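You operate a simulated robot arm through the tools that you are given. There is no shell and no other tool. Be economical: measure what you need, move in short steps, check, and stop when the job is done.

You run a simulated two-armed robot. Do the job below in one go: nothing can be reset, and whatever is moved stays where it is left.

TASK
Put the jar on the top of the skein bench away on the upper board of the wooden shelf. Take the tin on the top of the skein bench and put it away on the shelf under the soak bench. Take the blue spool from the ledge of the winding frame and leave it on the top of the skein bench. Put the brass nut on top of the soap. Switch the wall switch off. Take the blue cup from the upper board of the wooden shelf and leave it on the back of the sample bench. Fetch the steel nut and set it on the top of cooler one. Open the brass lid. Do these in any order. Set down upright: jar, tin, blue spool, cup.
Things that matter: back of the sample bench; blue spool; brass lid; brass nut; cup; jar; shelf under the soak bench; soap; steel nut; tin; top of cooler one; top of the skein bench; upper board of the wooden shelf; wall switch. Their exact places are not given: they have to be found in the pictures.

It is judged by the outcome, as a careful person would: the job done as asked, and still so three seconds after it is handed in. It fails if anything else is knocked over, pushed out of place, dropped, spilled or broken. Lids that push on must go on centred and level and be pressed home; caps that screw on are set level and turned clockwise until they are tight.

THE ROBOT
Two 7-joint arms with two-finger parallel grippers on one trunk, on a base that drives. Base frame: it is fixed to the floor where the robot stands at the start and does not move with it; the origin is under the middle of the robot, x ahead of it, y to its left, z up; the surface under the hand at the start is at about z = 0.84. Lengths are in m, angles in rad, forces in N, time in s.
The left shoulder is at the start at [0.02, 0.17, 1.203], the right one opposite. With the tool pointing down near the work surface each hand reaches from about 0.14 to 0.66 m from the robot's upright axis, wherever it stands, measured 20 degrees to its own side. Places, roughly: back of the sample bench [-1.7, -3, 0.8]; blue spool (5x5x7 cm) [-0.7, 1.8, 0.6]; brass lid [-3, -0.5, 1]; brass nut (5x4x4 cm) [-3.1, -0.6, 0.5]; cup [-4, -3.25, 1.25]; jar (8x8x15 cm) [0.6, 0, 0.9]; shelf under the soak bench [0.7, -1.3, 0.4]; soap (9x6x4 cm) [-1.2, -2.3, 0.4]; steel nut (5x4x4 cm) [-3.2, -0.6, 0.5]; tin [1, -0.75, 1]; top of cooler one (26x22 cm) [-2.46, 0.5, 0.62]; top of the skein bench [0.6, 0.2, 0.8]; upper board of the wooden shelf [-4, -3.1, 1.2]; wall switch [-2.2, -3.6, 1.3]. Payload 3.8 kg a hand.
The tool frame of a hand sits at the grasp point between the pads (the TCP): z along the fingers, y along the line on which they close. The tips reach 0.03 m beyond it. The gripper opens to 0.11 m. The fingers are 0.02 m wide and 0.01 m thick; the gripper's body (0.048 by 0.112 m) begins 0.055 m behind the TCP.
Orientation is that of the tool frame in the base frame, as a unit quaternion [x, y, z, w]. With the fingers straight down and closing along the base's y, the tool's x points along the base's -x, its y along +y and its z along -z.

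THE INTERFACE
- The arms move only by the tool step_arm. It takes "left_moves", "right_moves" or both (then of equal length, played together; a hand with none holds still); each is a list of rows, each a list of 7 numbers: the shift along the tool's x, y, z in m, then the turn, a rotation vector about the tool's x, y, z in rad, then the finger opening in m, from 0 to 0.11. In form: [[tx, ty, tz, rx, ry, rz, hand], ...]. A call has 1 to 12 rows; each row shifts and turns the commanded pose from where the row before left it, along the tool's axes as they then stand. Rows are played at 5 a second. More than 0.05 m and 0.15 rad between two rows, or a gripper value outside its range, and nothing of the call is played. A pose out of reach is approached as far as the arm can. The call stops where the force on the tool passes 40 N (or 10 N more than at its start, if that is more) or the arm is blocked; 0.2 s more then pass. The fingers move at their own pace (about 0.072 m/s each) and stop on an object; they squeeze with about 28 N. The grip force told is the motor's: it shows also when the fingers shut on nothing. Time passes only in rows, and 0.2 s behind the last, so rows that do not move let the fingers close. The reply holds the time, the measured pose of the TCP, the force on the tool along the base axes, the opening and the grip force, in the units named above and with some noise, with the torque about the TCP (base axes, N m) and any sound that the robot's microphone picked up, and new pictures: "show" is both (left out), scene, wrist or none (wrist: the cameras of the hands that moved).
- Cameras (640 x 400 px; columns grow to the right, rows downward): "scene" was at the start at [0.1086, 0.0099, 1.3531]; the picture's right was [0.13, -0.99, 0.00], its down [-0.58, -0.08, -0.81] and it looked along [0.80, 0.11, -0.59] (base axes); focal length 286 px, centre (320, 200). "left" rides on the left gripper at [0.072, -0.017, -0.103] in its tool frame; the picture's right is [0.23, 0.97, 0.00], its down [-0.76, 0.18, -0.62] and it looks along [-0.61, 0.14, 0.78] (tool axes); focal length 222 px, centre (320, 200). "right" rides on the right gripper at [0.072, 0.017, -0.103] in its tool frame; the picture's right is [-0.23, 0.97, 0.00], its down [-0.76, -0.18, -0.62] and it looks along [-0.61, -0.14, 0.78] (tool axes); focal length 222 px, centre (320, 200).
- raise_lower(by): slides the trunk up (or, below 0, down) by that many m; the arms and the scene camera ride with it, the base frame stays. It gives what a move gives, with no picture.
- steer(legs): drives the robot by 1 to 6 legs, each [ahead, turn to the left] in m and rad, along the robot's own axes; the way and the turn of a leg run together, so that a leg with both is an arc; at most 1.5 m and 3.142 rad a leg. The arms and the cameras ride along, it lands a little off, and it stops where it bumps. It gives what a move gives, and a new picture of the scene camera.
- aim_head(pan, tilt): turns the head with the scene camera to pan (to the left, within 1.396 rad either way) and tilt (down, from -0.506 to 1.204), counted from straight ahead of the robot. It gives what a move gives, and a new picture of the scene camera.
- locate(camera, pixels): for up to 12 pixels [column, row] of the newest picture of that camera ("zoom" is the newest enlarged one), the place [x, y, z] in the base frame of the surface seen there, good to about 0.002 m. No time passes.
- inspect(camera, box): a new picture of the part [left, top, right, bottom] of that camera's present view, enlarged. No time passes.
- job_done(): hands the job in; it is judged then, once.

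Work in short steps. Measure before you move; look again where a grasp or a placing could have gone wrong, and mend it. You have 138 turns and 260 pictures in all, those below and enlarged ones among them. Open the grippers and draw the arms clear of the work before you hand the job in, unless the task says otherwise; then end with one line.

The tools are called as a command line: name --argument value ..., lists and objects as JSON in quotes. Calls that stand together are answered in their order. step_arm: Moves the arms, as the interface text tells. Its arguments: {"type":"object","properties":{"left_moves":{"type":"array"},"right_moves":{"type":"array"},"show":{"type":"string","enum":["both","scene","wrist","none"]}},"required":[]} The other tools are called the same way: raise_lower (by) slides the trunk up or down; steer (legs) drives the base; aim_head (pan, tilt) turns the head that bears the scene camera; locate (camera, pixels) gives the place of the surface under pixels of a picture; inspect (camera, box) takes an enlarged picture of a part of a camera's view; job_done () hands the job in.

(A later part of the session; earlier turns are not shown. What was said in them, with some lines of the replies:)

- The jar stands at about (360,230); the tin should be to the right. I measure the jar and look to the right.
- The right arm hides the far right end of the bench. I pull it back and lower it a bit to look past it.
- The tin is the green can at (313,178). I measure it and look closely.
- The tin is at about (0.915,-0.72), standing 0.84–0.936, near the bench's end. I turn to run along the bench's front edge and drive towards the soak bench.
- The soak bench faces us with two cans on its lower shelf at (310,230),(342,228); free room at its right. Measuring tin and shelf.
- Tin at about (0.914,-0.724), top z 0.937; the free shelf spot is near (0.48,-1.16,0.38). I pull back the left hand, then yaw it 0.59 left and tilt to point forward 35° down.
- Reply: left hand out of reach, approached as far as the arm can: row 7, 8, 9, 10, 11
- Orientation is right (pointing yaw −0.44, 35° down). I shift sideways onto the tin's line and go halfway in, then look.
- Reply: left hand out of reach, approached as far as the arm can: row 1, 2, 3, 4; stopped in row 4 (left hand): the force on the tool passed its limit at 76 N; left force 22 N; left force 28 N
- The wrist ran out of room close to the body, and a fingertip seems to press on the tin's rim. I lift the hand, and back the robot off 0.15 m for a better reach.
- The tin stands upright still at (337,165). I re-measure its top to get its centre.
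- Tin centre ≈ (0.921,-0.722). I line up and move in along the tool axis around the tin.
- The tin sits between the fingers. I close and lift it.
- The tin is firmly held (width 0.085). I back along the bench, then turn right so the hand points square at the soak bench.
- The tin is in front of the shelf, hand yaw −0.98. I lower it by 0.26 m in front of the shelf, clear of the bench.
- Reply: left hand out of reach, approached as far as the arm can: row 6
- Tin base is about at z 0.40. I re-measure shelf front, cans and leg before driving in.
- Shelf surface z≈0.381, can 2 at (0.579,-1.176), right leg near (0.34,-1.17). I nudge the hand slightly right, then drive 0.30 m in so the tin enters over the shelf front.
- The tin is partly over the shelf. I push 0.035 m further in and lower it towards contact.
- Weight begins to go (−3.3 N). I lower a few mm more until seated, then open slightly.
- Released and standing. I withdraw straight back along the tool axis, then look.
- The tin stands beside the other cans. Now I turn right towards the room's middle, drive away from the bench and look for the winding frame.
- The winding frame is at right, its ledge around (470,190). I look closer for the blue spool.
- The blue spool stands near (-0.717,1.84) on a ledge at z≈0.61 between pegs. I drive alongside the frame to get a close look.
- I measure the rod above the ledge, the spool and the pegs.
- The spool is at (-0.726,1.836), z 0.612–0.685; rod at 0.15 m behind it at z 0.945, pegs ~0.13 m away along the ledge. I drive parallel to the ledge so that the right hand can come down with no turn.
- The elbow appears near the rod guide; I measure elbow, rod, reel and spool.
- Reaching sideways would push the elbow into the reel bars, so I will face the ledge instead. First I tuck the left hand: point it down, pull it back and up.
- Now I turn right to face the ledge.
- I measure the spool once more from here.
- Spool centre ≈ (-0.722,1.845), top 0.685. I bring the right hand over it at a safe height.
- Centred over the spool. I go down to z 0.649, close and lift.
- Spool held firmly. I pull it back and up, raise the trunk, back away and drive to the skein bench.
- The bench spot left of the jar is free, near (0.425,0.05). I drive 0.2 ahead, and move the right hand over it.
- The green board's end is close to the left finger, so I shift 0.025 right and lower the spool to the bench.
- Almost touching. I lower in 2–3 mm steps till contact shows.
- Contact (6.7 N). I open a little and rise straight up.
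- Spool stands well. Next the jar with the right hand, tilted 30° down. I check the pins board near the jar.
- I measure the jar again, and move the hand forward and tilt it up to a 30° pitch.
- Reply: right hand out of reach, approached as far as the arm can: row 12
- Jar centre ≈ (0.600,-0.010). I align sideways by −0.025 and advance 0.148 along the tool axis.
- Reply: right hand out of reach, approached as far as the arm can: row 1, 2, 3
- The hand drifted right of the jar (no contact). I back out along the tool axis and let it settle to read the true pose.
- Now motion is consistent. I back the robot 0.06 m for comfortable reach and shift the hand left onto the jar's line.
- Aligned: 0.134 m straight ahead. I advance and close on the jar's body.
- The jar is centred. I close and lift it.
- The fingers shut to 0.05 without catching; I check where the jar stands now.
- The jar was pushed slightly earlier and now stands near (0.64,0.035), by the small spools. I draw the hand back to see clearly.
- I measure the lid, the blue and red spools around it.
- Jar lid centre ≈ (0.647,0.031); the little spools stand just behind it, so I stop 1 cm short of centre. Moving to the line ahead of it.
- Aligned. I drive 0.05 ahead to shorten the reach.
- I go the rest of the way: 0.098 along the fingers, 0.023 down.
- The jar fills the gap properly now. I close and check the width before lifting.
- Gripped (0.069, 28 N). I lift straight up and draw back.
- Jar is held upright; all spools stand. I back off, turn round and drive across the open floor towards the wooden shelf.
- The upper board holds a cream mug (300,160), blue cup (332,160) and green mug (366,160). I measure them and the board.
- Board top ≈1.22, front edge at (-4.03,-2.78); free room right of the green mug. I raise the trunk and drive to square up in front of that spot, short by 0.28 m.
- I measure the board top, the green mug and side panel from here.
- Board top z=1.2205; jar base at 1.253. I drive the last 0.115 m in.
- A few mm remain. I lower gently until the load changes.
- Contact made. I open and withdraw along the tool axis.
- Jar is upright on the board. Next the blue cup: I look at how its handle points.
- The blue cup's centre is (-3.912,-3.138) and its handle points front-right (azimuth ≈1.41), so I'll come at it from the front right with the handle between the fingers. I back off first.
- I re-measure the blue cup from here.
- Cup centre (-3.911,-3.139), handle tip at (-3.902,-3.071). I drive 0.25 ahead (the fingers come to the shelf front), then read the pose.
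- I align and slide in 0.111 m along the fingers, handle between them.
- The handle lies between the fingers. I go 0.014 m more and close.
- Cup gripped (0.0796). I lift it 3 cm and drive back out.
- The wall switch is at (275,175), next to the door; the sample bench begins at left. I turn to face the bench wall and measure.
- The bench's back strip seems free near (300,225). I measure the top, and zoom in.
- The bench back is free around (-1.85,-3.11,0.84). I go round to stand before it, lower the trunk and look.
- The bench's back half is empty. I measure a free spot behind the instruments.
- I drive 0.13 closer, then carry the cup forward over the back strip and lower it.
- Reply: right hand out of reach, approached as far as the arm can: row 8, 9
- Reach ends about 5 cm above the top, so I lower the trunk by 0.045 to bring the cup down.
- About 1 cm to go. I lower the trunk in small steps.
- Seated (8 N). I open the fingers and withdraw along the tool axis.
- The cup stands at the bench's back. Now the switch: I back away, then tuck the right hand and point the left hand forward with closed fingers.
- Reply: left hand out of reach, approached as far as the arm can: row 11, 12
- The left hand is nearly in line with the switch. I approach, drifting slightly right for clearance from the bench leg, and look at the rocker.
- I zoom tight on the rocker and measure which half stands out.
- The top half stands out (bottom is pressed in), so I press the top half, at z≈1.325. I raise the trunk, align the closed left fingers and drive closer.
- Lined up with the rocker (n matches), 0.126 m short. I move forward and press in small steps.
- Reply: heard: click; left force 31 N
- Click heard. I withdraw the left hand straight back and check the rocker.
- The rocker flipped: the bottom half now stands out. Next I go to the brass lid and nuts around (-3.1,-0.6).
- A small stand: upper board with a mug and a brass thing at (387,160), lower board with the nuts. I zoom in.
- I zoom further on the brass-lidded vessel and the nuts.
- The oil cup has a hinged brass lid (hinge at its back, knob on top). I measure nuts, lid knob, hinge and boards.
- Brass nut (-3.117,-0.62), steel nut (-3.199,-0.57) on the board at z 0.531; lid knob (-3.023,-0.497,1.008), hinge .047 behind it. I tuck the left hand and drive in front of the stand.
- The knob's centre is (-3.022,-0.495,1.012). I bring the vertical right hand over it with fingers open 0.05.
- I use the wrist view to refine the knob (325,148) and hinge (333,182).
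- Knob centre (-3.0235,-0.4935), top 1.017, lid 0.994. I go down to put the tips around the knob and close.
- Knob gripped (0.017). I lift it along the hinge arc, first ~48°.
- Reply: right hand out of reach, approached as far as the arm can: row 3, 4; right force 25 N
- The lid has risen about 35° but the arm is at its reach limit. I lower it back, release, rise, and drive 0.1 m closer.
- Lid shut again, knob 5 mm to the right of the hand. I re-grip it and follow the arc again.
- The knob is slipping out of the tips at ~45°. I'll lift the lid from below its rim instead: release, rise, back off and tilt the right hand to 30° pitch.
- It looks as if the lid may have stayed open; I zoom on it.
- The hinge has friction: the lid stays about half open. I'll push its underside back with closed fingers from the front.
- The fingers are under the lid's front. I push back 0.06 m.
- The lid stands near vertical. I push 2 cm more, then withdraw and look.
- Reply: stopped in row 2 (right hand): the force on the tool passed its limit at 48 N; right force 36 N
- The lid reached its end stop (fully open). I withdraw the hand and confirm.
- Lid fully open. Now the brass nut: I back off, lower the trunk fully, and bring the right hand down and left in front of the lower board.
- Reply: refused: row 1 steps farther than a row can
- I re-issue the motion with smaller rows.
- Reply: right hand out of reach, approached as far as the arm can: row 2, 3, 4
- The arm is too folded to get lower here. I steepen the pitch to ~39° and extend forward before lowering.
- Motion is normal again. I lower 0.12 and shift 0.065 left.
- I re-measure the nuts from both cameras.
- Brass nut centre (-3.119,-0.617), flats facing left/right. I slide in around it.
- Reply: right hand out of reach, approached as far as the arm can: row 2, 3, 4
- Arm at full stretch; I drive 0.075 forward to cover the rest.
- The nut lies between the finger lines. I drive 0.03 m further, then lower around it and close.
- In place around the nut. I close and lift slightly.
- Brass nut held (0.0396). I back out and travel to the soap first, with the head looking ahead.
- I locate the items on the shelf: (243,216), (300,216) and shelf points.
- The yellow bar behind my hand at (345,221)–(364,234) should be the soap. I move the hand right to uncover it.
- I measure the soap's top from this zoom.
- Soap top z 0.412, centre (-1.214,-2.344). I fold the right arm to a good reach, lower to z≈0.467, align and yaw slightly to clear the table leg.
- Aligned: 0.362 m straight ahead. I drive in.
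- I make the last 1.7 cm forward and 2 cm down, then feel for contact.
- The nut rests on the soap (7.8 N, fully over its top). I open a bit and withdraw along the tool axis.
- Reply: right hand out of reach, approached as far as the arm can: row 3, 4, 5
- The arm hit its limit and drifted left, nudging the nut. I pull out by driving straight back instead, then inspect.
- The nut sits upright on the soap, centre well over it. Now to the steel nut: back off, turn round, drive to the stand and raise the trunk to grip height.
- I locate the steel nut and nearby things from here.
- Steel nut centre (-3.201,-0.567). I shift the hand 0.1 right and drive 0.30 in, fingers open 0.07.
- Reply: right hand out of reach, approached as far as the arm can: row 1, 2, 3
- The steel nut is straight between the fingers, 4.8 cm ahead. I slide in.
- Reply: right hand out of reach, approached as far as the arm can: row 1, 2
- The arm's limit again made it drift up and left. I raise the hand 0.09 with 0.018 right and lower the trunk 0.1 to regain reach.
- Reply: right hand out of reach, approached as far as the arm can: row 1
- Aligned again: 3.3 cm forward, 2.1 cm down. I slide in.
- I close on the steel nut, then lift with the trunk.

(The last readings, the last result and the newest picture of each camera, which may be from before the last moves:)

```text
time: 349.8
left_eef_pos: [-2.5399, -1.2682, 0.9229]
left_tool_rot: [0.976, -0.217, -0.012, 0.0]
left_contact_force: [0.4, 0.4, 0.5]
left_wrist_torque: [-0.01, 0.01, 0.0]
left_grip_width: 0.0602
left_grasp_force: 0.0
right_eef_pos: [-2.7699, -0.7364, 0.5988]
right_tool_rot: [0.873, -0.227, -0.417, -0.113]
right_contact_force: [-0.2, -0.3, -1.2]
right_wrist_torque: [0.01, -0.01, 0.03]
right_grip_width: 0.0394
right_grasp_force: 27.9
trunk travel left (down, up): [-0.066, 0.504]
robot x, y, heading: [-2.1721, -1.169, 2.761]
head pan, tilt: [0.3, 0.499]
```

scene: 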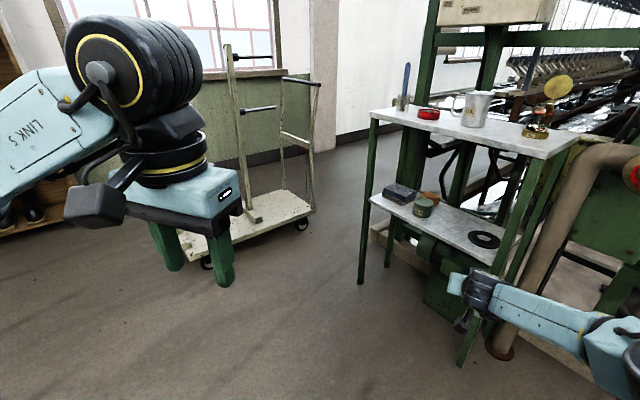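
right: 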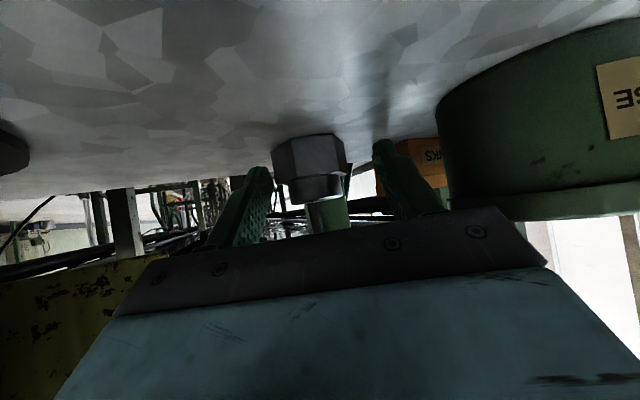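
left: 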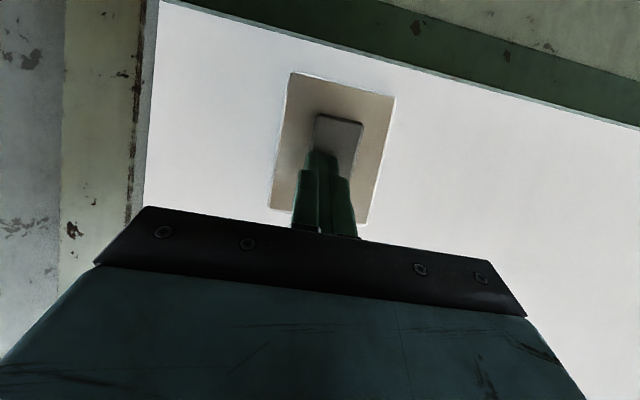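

Steel nut held. I raise the trunk and drive to the cooler, stopping in front of it to look.

raise_lower --by 0.15

steer --legs '[[0, -1.498], [1.227, 0], [0, 1.15]]'

aim_head --pan 0.1 --tilt 0.6

```text
time: 351.6
left_eef_pos: [-2.5412, -1.2677, 1.0733]
left_tool_rot: [0.976, -0.217, -0.01, 0.0]
left_contact_force: [0.3, 0.6, 0.1]
left_wrist_torque: [-0.02, -0.02, -0.03]
left_grip_width: 0.06
left_grasp_force: 0.1
right_eef_pos: [-2.7707, -0.7371, 0.7496]
right_tool_rot: [0.873, -0.227, -0.417, -0.113]
right_contact_force: [0.0, 0.5, -1.2]
right_wrist_torque: [0.02, -0.04, 0.0]
right_grip_width: 0.0394
right_grasp_force: 27.8
trunk travel left (down, up): [-0.216, 0.354]
robot x, y, heading: [-2.1684, -1.1667, 2.754]
head pan, tilt: [0.3, 0.499]
```

```text
time: 364.2
left_eef_pos: [-2.197, 0.0558, 1.0733]
left_tool_rot: [0.918, -0.396, -0.012, -0.002]
left_contact_force: [0.3, 0.0, -0.3]
left_wrist_torque: [-0.05, -0.02, 0.0]
left_grip_width: 0.0598
left_grasp_force: 0.1
right_eef_pos: [-2.2164, 0.6356, 0.7494]
right_tool_rot: [0.815, -0.386, -0.389, -0.189]
right_contact_force: [-0.6, 0.0, -1.1]
right_wrist_torque: [0.0, -0.03, 0.03]
right_grip_width: 0.0391
right_grasp_force: 27.9
trunk travel left (down, up): [-0.216, 0.354]
robot x, y, heading: [-1.8168, 0.0183, 2.384]
head pan, tilt: [0.3, 0.499]
```

scene: 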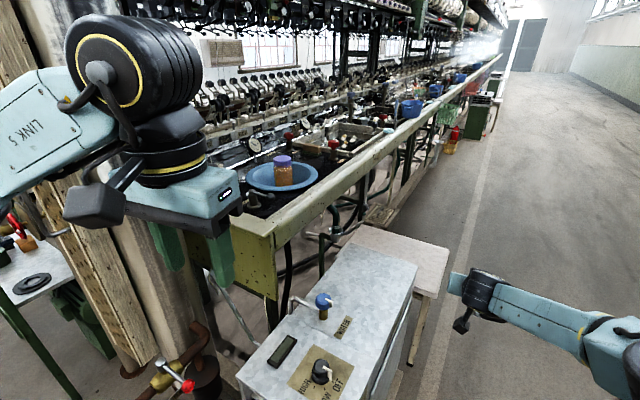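

```text
time: 364.9
left_eef_pos: [-2.1988, 0.0567, 1.0731]
left_tool_rot: [0.918, -0.395, -0.011, -0.002]
left_contact_force: [1.0, 0.3, -0.2]
left_wrist_torque: [0.02, -0.04, -0.03]
left_grip_width: 0.06
left_grasp_force: 0.1
right_eef_pos: [-2.2181, 0.6355, 0.7498]
right_tool_rot: [0.815, -0.387, -0.388, -0.19]
right_contact_force: [-0.3, -0.6, -1.8]
right_wrist_torque: [-0.01, 0.02, -0.02]
right_grip_width: 0.0392
right_grasp_force: 28.6
trunk travel left (down, up): [-0.216, 0.354]
robot x, y, heading: [-1.8173, 0.0158, 2.388]
head pan, tilt: [0.099, 0.6]
```

scene: 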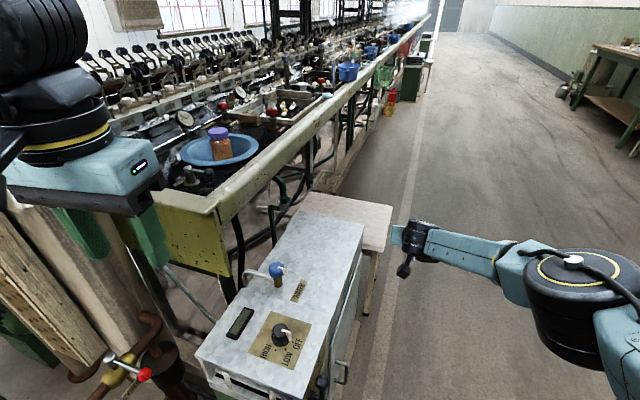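

The cooler's top is at (290,290) with controls at front; the back part (325,240) is free. I measure it.

locate --camera "scene" --pixels '[[320, 245], [360, 230], [345, 260], [325, 270], [300, 215], [205, 345], [300, 375], [275, 270], [300, 290], [282, 335], [350, 205], [365, 250]]'

```text
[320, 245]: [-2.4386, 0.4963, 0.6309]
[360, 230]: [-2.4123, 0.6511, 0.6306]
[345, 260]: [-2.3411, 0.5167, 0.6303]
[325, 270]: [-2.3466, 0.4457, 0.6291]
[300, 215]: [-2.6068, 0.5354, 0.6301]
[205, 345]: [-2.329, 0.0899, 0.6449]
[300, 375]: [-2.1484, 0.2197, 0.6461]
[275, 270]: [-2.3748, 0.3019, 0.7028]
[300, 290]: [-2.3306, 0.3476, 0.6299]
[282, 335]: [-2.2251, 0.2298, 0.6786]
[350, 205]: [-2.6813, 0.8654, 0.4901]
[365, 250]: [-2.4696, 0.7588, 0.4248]
```

Target on the free part: (-2.44,0.51,0.63). I turn 0.33 left to bring the hand over it.

steer --legs '[[0, 0.329]]'

```text
time: 366.4
left_eef_pos: [-2.1912, -0.0692, 1.0739]
left_tool_rot: [0.97, -0.241, -0.011, -0.001]
left_contact_force: [-0.5, -0.6, -0.2]
left_wrist_torque: [-0.03, -0.01, 0.0]
left_grip_width: 0.06
left_grasp_force: 0.1
right_eef_pos: [-2.3955, 0.4721, 0.7492]
right_tool_rot: [0.867, -0.249, -0.414, -0.124]
right_contact_force: [0.8, 0.1, -1.7]
right_wrist_torque: [0.0, -0.04, 0.01]
right_grip_width: 0.0391
right_grasp_force: 27.9
trunk travel left (down, up): [-0.216, 0.354]
robot x, y, heading: [-1.8182, 0.0135, 2.709]
head pan, tilt: [0.099, 0.6]
```

scene: 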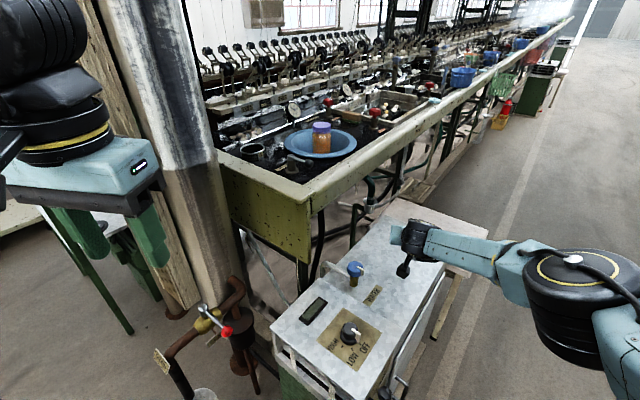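

The hand is over the cooler's free part. I drive 0.05 in and lower the nut to just above the top.

steer --legs '[[0.05, 0]]'

step_arm --right_moves '[[0.0325, -0.006, 0.0275, 0, 0, 0, 0.02], [0.0325, -0.006, 0.0255, 0, 0, 0, 0.02], [0, 0, 0, 0, 0, 0, 0.02]]' --show "wrist"

```text
time: 367.3
left_eef_pos: [-2.237, -0.0472, 1.0738]
left_tool_rot: [0.971, -0.241, -0.011, 0.0]
left_contact_force: [-0.1, -0.2, 0.0]
left_wrist_torque: [0.0, -0.03, 0.0]
left_grip_width: 0.0602
left_grasp_force: 0.1
right_eef_pos: [-2.4411, 0.4944, 0.7486]
right_tool_rot: [0.868, -0.248, -0.413, -0.122]
right_contact_force: [-0.3, -1.2, -1.9]
right_wrist_torque: [0.01, -0.03, 0.02]
right_grip_width: 0.0391
right_grasp_force: 27.6
trunk travel left (down, up): [-0.216, 0.354]
robot x, y, heading: [-1.8601, 0.0317, 2.712]
head pan, tilt: [0.099, 0.6]
```

scene: 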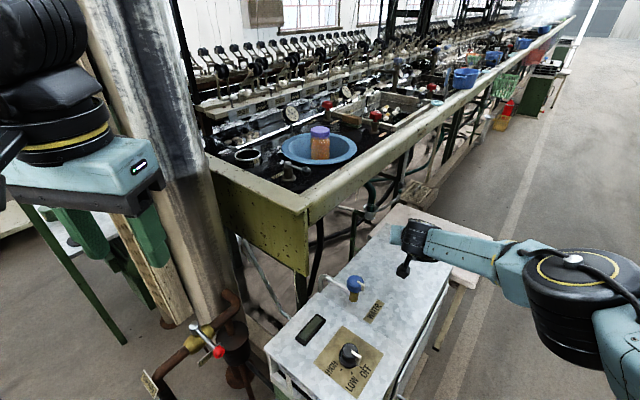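

```text
time: 368.1
left_eef_pos: [-2.2353, -0.0476, 1.073]
left_tool_rot: [0.97, -0.241, -0.012, 0.0]
left_contact_force: [0.1, 0.6, -0.6]
left_wrist_torque: [0.0, 0.01, 0.02]
left_grip_width: 0.06
left_grasp_force: 0.1
right_eef_pos: [-2.4239, 0.5029, 0.6968]
right_tool_rot: [0.867, -0.249, -0.414, -0.123]
right_contact_force: [0.2, 0.7, -1.9]
right_wrist_torque: [0.01, -0.03, 0.02]
right_grip_width: 0.0392
right_grasp_force: 28.1
right hand out of reach, approached as far as the arm can: row 1, 2
trunk travel left (down, up): [-0.216, 0.354]
robot x, y, heading: [-1.8653, 0.0348, 2.712]
head pan, tilt: [0.099, 0.6]
```

right: 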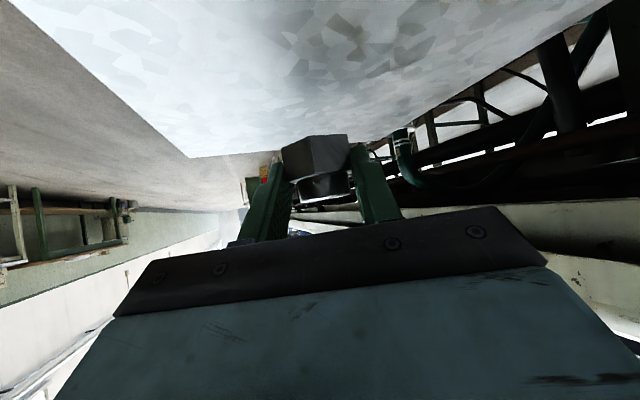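

Out of reach further down, so I lower with the trunk: 3.2 cm, then a small step.

raise_lower --by -0.033

raise_lower --by -0.004

```text
time: 368.8
left_eef_pos: [-2.2345, -0.0462, 1.0393]
left_tool_rot: [0.97, -0.241, -0.012, -0.001]
left_contact_force: [-0.1, -0.1, -0.2]
left_wrist_torque: [0.02, 0.0, 0.0]
left_grip_width: 0.0601
left_grasp_force: 0.2
right_eef_pos: [-2.424, 0.5036, 0.6635]
right_tool_rot: [0.867, -0.248, -0.414, -0.122]
right_contact_force: [-0.2, 0.1, -1.1]
right_wrist_torque: [-0.03, -0.02, -0.01]
right_grip_width: 0.0392
right_grasp_force: 27.9
trunk travel left (down, up): [-0.183, 0.387]
robot x, y, heading: [-1.8642, 0.0345, 2.708]
head pan, tilt: [0.099, 0.6]
```

```text
time: 369.4
left_eef_pos: [-2.2365, -0.0473, 1.0373]
left_tool_rot: [0.97, -0.241, -0.011, 0.0]
left_contact_force: [0.9, -0.2, 0.5]
left_wrist_torque: [0.0, -0.01, 0.03]
left_grip_width: 0.0601
left_grasp_force: 0.1
right_eef_pos: [-2.4241, 0.5026, 0.6595]
right_tool_rot: [0.867, -0.249, -0.414, -0.123]
right_contact_force: [1.0, 0.0, -1.7]
right_wrist_torque: [-0.05, -0.03, 0.03]
right_grip_width: 0.0393
right_grasp_force: 28.1
trunk travel left (down, up): [-0.179, 0.391]
robot x, y, heading: [-1.862, 0.0349, 2.714]
head pan, tilt: [0.099, 0.6]
```

No contact yet at 0.6595; I lower two more small steps.

raise_lower --by -0.003

raise_lower --by -0.003

```text
time: 369.9
left_eef_pos: [-2.2355, -0.0488, 1.0337]
left_tool_rot: [0.97, -0.241, -0.012, 0.0]
left_contact_force: [0.4, -0.3, 0.2]
left_wrist_torque: [0.05, -0.04, -0.01]
left_grip_width: 0.06
left_grasp_force: 0.0
right_eef_pos: [-2.4255, 0.5033, 0.6599]
right_tool_rot: [0.866, -0.248, -0.416, -0.123]
right_contact_force: [1.0, -0.9, 8.6]
right_wrist_torque: [-0.15, 0.13, 0.06]
right_grip_width: 0.0395
right_grasp_force: 28.1
trunk travel left (down, up): [-0.176, 0.394]
robot x, y, heading: [-1.8611, 0.0371, 2.711]
head pan, tilt: [0.099, 0.6]
```

```text
time: 370.4
left_eef_pos: [-2.2336, -0.0494, 1.0319]
left_tool_rot: [0.971, -0.241, -0.012, -0.001]
left_contact_force: [0.1, -0.7, 0.2]
left_wrist_torque: [0.03, -0.02, 0.0]
left_grip_width: 0.0601
left_grasp_force: 0.0
right_eef_pos: [-2.4235, 0.5029, 0.6589]
right_tool_rot: [0.866, -0.248, -0.417, -0.123]
right_contact_force: [1.8, -0.7, 23.1]
right_wrist_torque: [-0.05, 0.06, -0.03]
right_grip_width: 0.0392
right_grasp_force: 28.4
trunk travel left (down, up): [-0.173, 0.397]
robot x, y, heading: [-1.8612, 0.0368, 2.716]
head pan, tilt: [0.099, 0.6]
```

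Seated. I relieve 3 mm, open the fingers, and rise straight up with the trunk.

raise_lower --by 0.003

step_arm --right_moves '[[0, 0, 0, 0, 0, 0, 0.065], [0, 0, 0, 0, 0, 0, 0.07]]' --show "none"

raise_lower --by 0.12

steer --legs '[[-0.25, 0]]'

inspect --camera "scene" --box '[230, 170, 430, 300]'

```text
time: 370.9
left_eef_pos: [-2.2353, -0.0477, 1.0341]
left_tool_rot: [0.97, -0.241, -0.012, 0.0]
left_contact_force: [0.2, 1.0, 0.1]
left_wrist_torque: [0.02, 0.03, 0.01]
left_grip_width: 0.0601
left_grasp_force: 0.1
right_eef_pos: [-2.4246, 0.5027, 0.658]
right_tool_rot: [0.867, -0.248, -0.415, -0.122]
right_contact_force: [-4.1, 3.2, 13.4]
right_wrist_torque: [0.28, 0.61, -0.02]
right_grip_width: 0.0393
right_grasp_force: 27.9
trunk travel left (down, up): [-0.176, 0.394]
robot x, y, heading: [-1.8621, 0.0351, 2.706]
head pan, tilt: [0.099, 0.6]
```

```text
time: 371.5
left_eef_pos: [-2.2354, -0.0482, 1.0351]
left_tool_rot: [0.97, -0.241, -0.012, 0.0]
left_contact_force: [0.0, 0.1, 0.1]
left_wrist_torque: [0.01, 0.0, 0.01]
left_grip_width: 0.0598
left_grasp_force: 0.0
right_eef_pos: [-2.4239, 0.5013, 0.6554]
right_tool_rot: [0.868, -0.248, -0.413, -0.121]
right_contact_force: [0.6, 0.1, -0.2]
right_wrist_torque: [-0.03, 0.03, 0.01]
right_grip_width: 0.0693
right_grasp_force: 0.0
trunk travel left (down, up): [-0.176, 0.394]
robot x, y, heading: [-1.863, 0.0349, 2.711]
head pan, tilt: [0.099, 0.6]
```

```text
time: 373.0
left_eef_pos: [-2.2354, -0.0484, 1.1533]
left_tool_rot: [0.971, -0.24, -0.012, 0.0]
left_contact_force: [0.0, -0.6, 0.4]
left_wrist_torque: [0.02, 0.03, 0.04]
left_grip_width: 0.06
left_grasp_force: 0.1
right_eef_pos: [-2.4235, 0.5032, 0.7776]
right_tool_rot: [0.867, -0.249, -0.414, -0.122]
right_contact_force: [0.6, 0.3, 0.3]
right_wrist_torque: [0.0, -0.03, -0.02]
right_grip_width: 0.0697
right_grasp_force: 0.1
trunk travel left (down, up): [-0.296, 0.274]
robot x, y, heading: [-1.8625, 0.0357, 2.707]
head pan, tilt: [0.099, 0.6]
```

```text
time: 374.9
left_eef_pos: [-2.0032, -0.1549, 1.1547]
left_tool_rot: [0.971, -0.241, -0.012, 0.0]
left_contact_force: [0.3, -0.1, -0.3]
left_wrist_torque: [0.02, 0.01, -0.02]
left_grip_width: 0.06
left_grasp_force: 0.0
right_eef_pos: [-2.1922, 0.3951, 0.7783]
right_tool_rot: [0.867, -0.249, -0.414, -0.123]
right_contact_force: [-0.4, -0.3, 0.2]
right_wrist_torque: [-0.03, 0.01, -0.02]
right_grip_width: 0.0698
right_grasp_force: 0.0
trunk travel left (down, up): [-0.296, 0.274]
robot x, y, heading: [-1.6293, -0.0733, 2.706]
head pan, tilt: [0.099, 0.6]
```

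scene: 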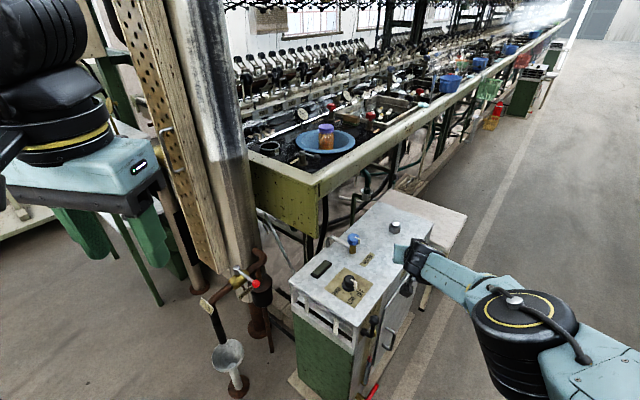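

```text
3.08 times, centred on (330, 235) of scene
```

zoom: 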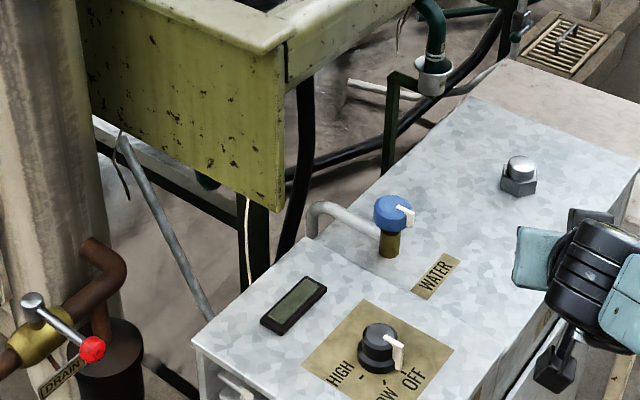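

The steel nut stands on the cooler's top. All eight parts are done and both hands are empty and clear, so I hand the job in.

job_done

```text
The job is handed in.
```

All eight tasks are done and the job is handed in; the brass nut rests upright on the soap but overhangs its left end slightly, because my hand nudged it while pulling out.
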